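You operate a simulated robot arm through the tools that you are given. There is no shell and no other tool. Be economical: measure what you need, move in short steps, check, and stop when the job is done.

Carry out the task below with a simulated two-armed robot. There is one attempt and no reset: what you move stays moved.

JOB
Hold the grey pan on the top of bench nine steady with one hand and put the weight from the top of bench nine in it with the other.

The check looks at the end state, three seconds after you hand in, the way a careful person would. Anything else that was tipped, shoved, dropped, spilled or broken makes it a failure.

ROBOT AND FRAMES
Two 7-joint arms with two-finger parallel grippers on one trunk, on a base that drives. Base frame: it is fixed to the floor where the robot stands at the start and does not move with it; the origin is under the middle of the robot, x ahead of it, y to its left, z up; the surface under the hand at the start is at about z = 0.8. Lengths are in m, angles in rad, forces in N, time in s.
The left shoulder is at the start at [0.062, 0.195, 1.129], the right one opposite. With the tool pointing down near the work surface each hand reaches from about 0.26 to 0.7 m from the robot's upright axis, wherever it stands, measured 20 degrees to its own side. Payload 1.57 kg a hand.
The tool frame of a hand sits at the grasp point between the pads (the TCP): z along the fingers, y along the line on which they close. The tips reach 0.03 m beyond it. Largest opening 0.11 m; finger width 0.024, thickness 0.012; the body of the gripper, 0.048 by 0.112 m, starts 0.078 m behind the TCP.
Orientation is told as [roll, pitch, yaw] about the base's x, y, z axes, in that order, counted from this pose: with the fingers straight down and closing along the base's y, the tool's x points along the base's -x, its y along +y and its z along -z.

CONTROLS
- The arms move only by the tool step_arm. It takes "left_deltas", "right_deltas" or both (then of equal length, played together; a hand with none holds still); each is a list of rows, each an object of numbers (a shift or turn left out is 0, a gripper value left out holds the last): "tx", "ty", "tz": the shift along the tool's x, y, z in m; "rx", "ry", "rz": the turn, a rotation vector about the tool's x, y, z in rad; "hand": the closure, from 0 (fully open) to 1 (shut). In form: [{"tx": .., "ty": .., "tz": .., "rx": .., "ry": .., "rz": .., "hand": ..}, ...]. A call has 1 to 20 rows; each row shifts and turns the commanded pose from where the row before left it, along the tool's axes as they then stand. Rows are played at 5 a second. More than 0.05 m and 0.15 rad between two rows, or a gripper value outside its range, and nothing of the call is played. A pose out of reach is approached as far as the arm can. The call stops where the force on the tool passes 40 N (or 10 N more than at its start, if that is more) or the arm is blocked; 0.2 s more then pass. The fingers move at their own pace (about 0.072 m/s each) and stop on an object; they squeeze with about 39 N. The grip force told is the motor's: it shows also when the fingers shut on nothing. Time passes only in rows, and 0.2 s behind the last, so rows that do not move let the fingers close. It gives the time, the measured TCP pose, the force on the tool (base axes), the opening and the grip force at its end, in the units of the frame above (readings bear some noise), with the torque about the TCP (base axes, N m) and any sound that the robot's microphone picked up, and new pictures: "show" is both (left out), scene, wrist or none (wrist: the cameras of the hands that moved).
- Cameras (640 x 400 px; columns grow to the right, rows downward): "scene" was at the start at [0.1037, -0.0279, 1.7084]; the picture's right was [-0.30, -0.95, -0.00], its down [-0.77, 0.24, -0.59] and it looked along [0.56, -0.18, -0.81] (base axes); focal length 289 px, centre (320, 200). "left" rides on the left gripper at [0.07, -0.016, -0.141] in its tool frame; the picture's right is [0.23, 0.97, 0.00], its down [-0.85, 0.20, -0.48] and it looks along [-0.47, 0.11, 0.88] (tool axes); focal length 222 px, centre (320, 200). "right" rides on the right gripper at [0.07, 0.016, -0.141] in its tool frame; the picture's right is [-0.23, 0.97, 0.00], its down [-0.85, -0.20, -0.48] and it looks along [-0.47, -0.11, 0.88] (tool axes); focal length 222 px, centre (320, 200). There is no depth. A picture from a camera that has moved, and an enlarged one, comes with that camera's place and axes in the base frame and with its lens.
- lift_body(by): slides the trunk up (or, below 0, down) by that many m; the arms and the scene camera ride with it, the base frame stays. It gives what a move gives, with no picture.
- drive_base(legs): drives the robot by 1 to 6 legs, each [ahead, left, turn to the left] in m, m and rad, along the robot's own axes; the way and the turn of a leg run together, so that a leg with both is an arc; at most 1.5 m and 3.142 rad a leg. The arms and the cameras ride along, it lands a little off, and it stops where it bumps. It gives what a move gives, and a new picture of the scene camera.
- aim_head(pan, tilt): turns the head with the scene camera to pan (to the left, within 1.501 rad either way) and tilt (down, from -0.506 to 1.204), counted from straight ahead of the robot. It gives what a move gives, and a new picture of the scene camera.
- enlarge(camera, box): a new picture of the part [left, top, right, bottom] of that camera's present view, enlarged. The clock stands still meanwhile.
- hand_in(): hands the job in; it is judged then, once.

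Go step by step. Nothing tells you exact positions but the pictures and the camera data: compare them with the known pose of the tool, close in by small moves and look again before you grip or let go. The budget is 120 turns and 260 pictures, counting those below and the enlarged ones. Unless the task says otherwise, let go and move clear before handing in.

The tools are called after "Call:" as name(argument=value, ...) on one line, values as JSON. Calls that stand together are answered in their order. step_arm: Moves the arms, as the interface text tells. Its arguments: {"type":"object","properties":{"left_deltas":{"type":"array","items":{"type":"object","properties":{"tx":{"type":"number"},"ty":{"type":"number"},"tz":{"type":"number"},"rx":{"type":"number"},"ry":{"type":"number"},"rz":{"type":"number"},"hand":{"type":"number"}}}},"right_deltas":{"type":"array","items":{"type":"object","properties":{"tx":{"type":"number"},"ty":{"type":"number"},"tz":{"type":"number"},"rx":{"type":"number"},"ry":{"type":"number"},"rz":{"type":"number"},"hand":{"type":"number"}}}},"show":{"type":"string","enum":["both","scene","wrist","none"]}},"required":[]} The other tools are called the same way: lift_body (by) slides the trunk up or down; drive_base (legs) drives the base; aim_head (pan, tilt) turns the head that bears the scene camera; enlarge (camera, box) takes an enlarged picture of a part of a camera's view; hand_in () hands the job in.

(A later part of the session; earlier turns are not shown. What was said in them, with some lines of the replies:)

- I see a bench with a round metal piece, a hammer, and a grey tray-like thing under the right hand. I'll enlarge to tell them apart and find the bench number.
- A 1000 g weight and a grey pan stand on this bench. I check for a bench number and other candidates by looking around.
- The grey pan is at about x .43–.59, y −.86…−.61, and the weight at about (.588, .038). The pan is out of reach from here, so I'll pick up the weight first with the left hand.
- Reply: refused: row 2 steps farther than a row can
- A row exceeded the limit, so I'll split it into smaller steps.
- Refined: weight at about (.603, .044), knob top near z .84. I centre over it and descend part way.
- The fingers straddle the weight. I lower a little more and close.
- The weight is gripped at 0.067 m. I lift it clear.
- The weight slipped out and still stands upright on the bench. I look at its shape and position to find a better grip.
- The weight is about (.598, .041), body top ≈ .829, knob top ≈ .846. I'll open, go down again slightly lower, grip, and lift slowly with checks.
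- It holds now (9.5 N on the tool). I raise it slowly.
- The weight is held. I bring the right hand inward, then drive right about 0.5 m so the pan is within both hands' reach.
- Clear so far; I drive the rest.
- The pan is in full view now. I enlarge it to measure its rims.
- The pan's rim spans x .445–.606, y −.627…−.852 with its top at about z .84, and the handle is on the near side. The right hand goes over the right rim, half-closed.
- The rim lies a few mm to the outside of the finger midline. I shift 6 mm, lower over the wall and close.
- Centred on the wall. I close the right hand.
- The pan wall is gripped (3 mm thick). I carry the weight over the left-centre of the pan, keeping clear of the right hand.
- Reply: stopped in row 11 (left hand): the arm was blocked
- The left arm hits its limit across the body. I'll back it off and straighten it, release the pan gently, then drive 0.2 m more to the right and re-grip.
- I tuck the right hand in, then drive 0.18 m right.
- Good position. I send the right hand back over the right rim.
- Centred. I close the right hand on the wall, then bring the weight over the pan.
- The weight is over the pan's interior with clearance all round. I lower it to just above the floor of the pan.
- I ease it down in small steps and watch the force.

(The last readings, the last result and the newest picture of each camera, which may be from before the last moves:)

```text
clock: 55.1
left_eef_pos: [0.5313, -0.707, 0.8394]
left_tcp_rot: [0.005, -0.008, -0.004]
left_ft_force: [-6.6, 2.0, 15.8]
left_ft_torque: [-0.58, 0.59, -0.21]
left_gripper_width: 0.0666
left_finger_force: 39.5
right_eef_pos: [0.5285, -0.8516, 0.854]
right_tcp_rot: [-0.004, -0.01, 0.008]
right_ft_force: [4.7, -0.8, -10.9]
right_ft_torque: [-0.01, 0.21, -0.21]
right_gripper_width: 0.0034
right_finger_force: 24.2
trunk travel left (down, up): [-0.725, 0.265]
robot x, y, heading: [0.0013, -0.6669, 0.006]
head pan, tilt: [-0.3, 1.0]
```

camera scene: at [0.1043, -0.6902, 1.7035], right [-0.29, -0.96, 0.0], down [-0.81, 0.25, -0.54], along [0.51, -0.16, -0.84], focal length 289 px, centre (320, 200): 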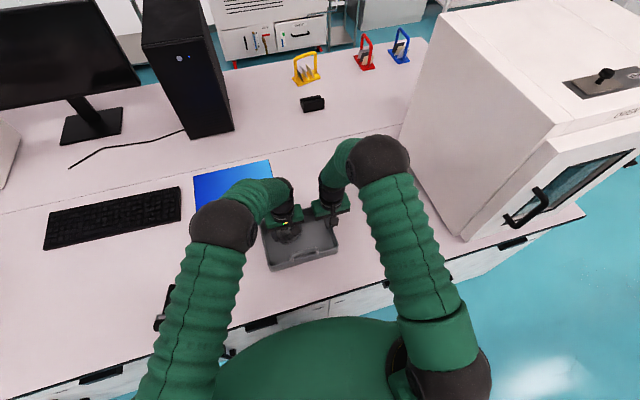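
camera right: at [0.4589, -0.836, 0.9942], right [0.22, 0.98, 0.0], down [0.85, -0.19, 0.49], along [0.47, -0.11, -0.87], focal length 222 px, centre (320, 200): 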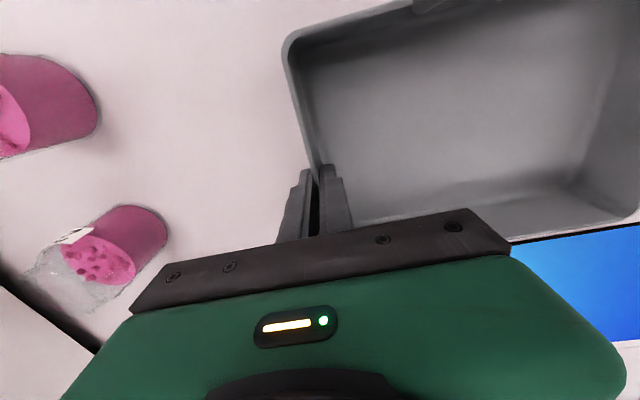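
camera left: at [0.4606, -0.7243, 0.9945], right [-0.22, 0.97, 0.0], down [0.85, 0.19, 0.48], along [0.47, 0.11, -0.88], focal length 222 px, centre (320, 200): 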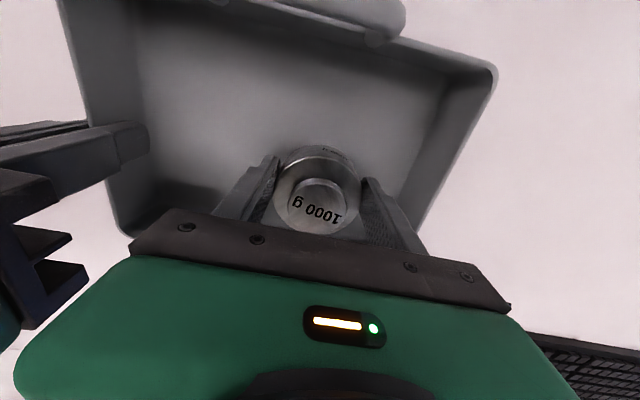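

It has touched the pan floor. I back off 1 mm and open the left fingers partway.

Call:
step_arm(left_deltas=[{"tz": -0.0015}, {"hand": 0.33}, {"hand": 0.24}, {}, {}])

Call:
enlarge(camera="scene", box=[240, 190, 360, 275])

```text
clock: 56.3
left_eef_pos: [0.5316, -0.7075, 0.8388]
left_tcp_rot: [0.008, -0.006, -0.004]
left_ft_force: [-0.8, 0.0, 0.0]
left_ft_torque: [0.03, 0.0, 0.0]
left_gripper_width: 0.0838
left_finger_force: 0.0
right_eef_pos: [0.5289, -0.853, 0.8535]
right_tcp_rot: [-0.001, -0.009, 0.008]
right_ft_force: [-0.1, -3.3, -1.8]
right_ft_torque: [0.08, 0.11, -0.07]
right_gripper_width: 0.0034
right_finger_force: 24.2
trunk travel left (down, up): [-0.725, 0.265]
robot x, y, heading: [-0.002, -0.6648, 0.002]
head pan, tilt: [-0.3, 1.0]
camera scene: at [0.1035, -0.6915, 1.7036], right [-0.29, -0.96, 0.0], down [-0.81, 0.25, -0.54], along [0.51, -0.16, -0.84], focal length 289 px, centre (320, 200)
camera left: at [0.4607, -0.7249, 0.9809], right [-0.22, 0.97, 0.0], down [0.85, 0.19, 0.48], along [0.47, 0.11, -0.88], focal length 222 px, centre (320, 200)
```

scene: 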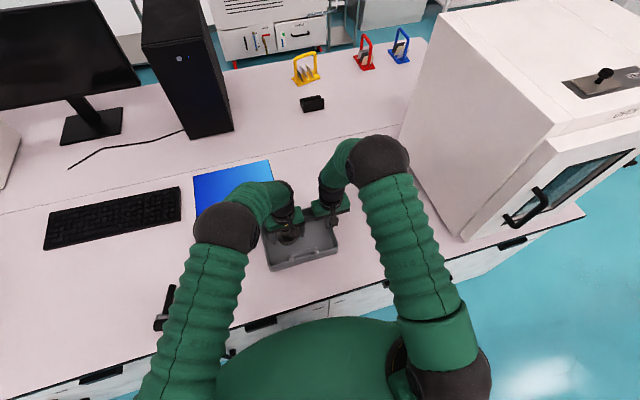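
left: 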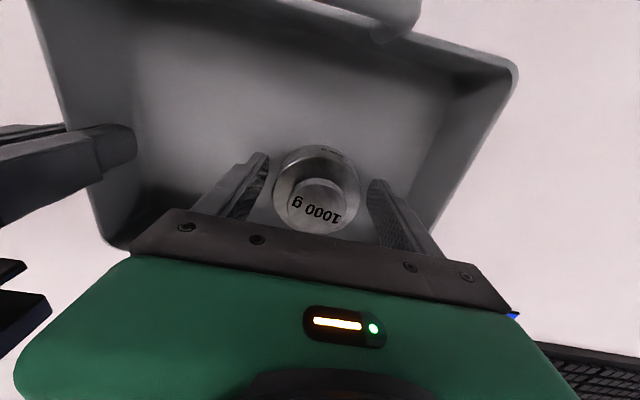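

```text
4.71 times, centred on (300, 232) of scene
camera zoom: at [0.1035, -0.6915, 1.7036], right [-0.29, -0.96, 0.0], down [-0.81, 0.25, -0.54], along [0.51, -0.16, -0.84], focal length 1358 px, centre (414, 47)
```

zoom: 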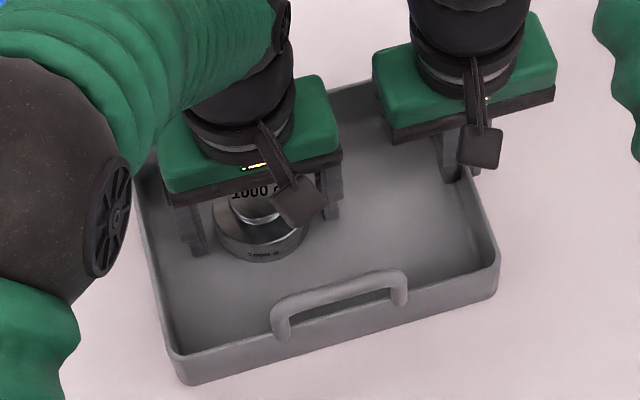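

The weight stands in the pan, and the fingers are free of it. I raise the left hand and move it aside, still holding the pan.

Call:
step_arm(left_deltas=[{"tz": -0.01}, {"tz": -0.02}, {"tz": -0.03}, {"tz": -0.04}, {"tz": -0.04}, {"tz": -0.04}, {"tz": -0.04}, {"ty": 0.04}, {"ty": 0.04}, {"ty": 0.04}, {}], show="scene")

Call:
step_arm(right_deltas=[{"hand": 0.8}, {"hand": 0.55}, {}, {}, {"tz": -0.01}, {"tz": -0.02}, {"tz": -0.03}, {"tz": -0.04}, {"tz": -0.04}, {"tz": -0.04}, {"tz": -0.04}, {}])

Call:
enlarge(camera="scene", box=[220, 170, 380, 280])

```text
clock: 58.7
left_eef_pos: [0.5296, -0.5878, 1.0587]
left_tcp_rot: [0.006, -0.005, -0.002]
left_ft_force: [-1.0, -0.4, 0.9]
left_ft_torque: [-0.02, -0.01, 0.04]
left_gripper_width: 0.0835
left_finger_force: 0.1
right_eef_pos: [0.5276, -0.8512, 0.8532]
right_tcp_rot: [-0.003, -0.011, 0.005]
right_ft_force: [-0.2, 0.1, -2.4]
right_ft_torque: [0.07, -0.15, -0.12]
right_gripper_width: 0.0039
right_finger_force: 24.6
trunk travel left (down, up): [-0.725, 0.265]
robot x, y, heading: [0.0043, -0.6672, 0.002]
head pan, tilt: [-0.3, 1.0]
camera scene: at [0.1032, -0.6901, 1.7036], right [-0.29, -0.96, 0.0], down [-0.81, 0.25, -0.54], along [0.51, -0.16, -0.84], focal length 289 px, centre (320, 200)
```

scene: 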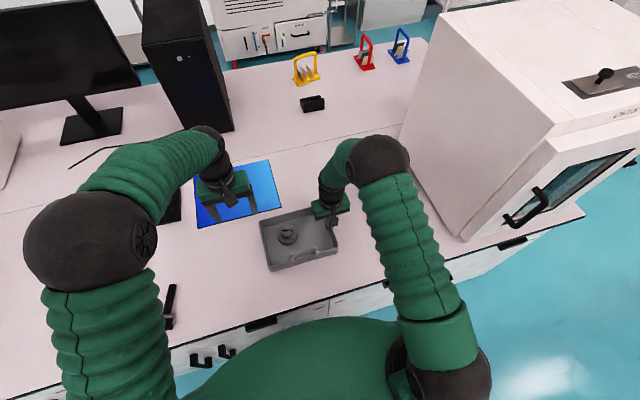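

```text
clock: 61.3
left_eef_pos: [0.5297, -0.5872, 1.058]
left_tcp_rot: [0.005, -0.005, -0.003]
left_ft_force: [-0.3, -0.5, 1.2]
left_ft_torque: [0.01, -0.02, 0.0]
left_gripper_width: 0.0839
left_finger_force: 0.1
right_eef_pos: [0.5265, -0.8509, 1.0729]
right_tcp_rot: [-0.004, -0.009, 0.009]
right_ft_force: [-0.4, 0.7, 0.4]
right_ft_torque: [0.0, 0.02, -0.03]
right_gripper_width: 0.0496
right_finger_force: 0.0
trunk travel left (down, up): [-0.725, 0.265]
robot x, y, heading: [0.0034, -0.6617, 0.002]
head pan, tilt: [-0.3, 1.0]
camera scene: at [0.1023, -0.689, 1.7037], right [-0.29, -0.96, 0.0], down [-0.81, 0.25, -0.54], along [0.51, -0.16, -0.84], focal length 289 px, centre (320, 200)
camera right: at [0.4563, -0.8354, 1.2133], right [0.22, 0.98, 0.0], down [0.85, -0.19, 0.49], along [0.47, -0.11, -0.87], focal length 222 px, centre (320, 200)
```

scene: 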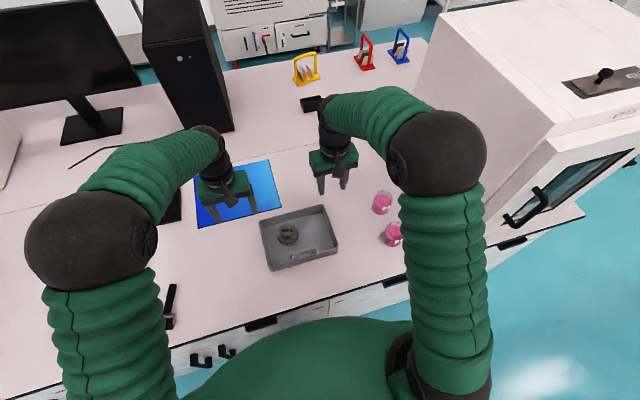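
right: 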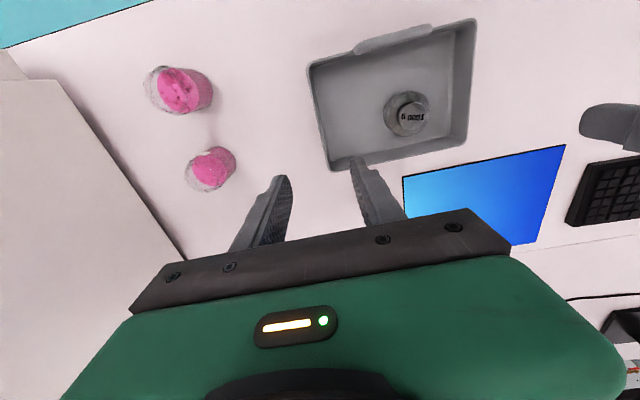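

```text
3.64 times, centred on (300, 225) of scene
camera zoom: at [0.1023, -0.689, 1.7037], right [-0.29, -0.96, 0.0], down [-0.81, 0.25, -0.54], along [0.51, -0.16, -0.84], focal length 1050 px, centre (393, 109)
```

zoom: 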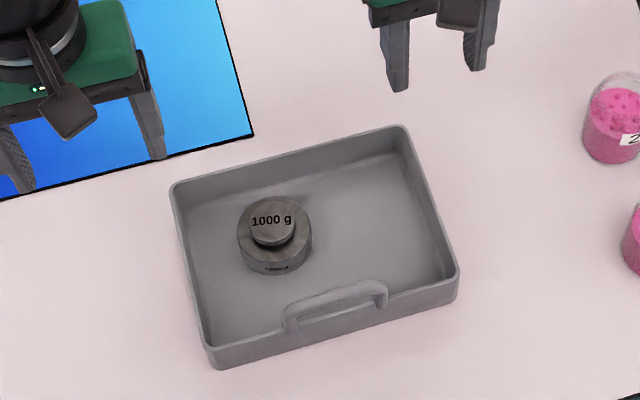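

The weight stands upright in the grey pan, both hands are empty and clear, and everything else looks undisturbed. I'm handing in.

Call:
hand_in()

```text
The job is handed in.
```

The 1000 g weight is standing upright in the grey pan. The right hand held the pan's rim while the left set the weight down. On the first grip the weight slipped out and stayed upright on the bench; the second grip held.

I saw no bench number in the pictures, so I took the bench in front of the robot to be bench nine.
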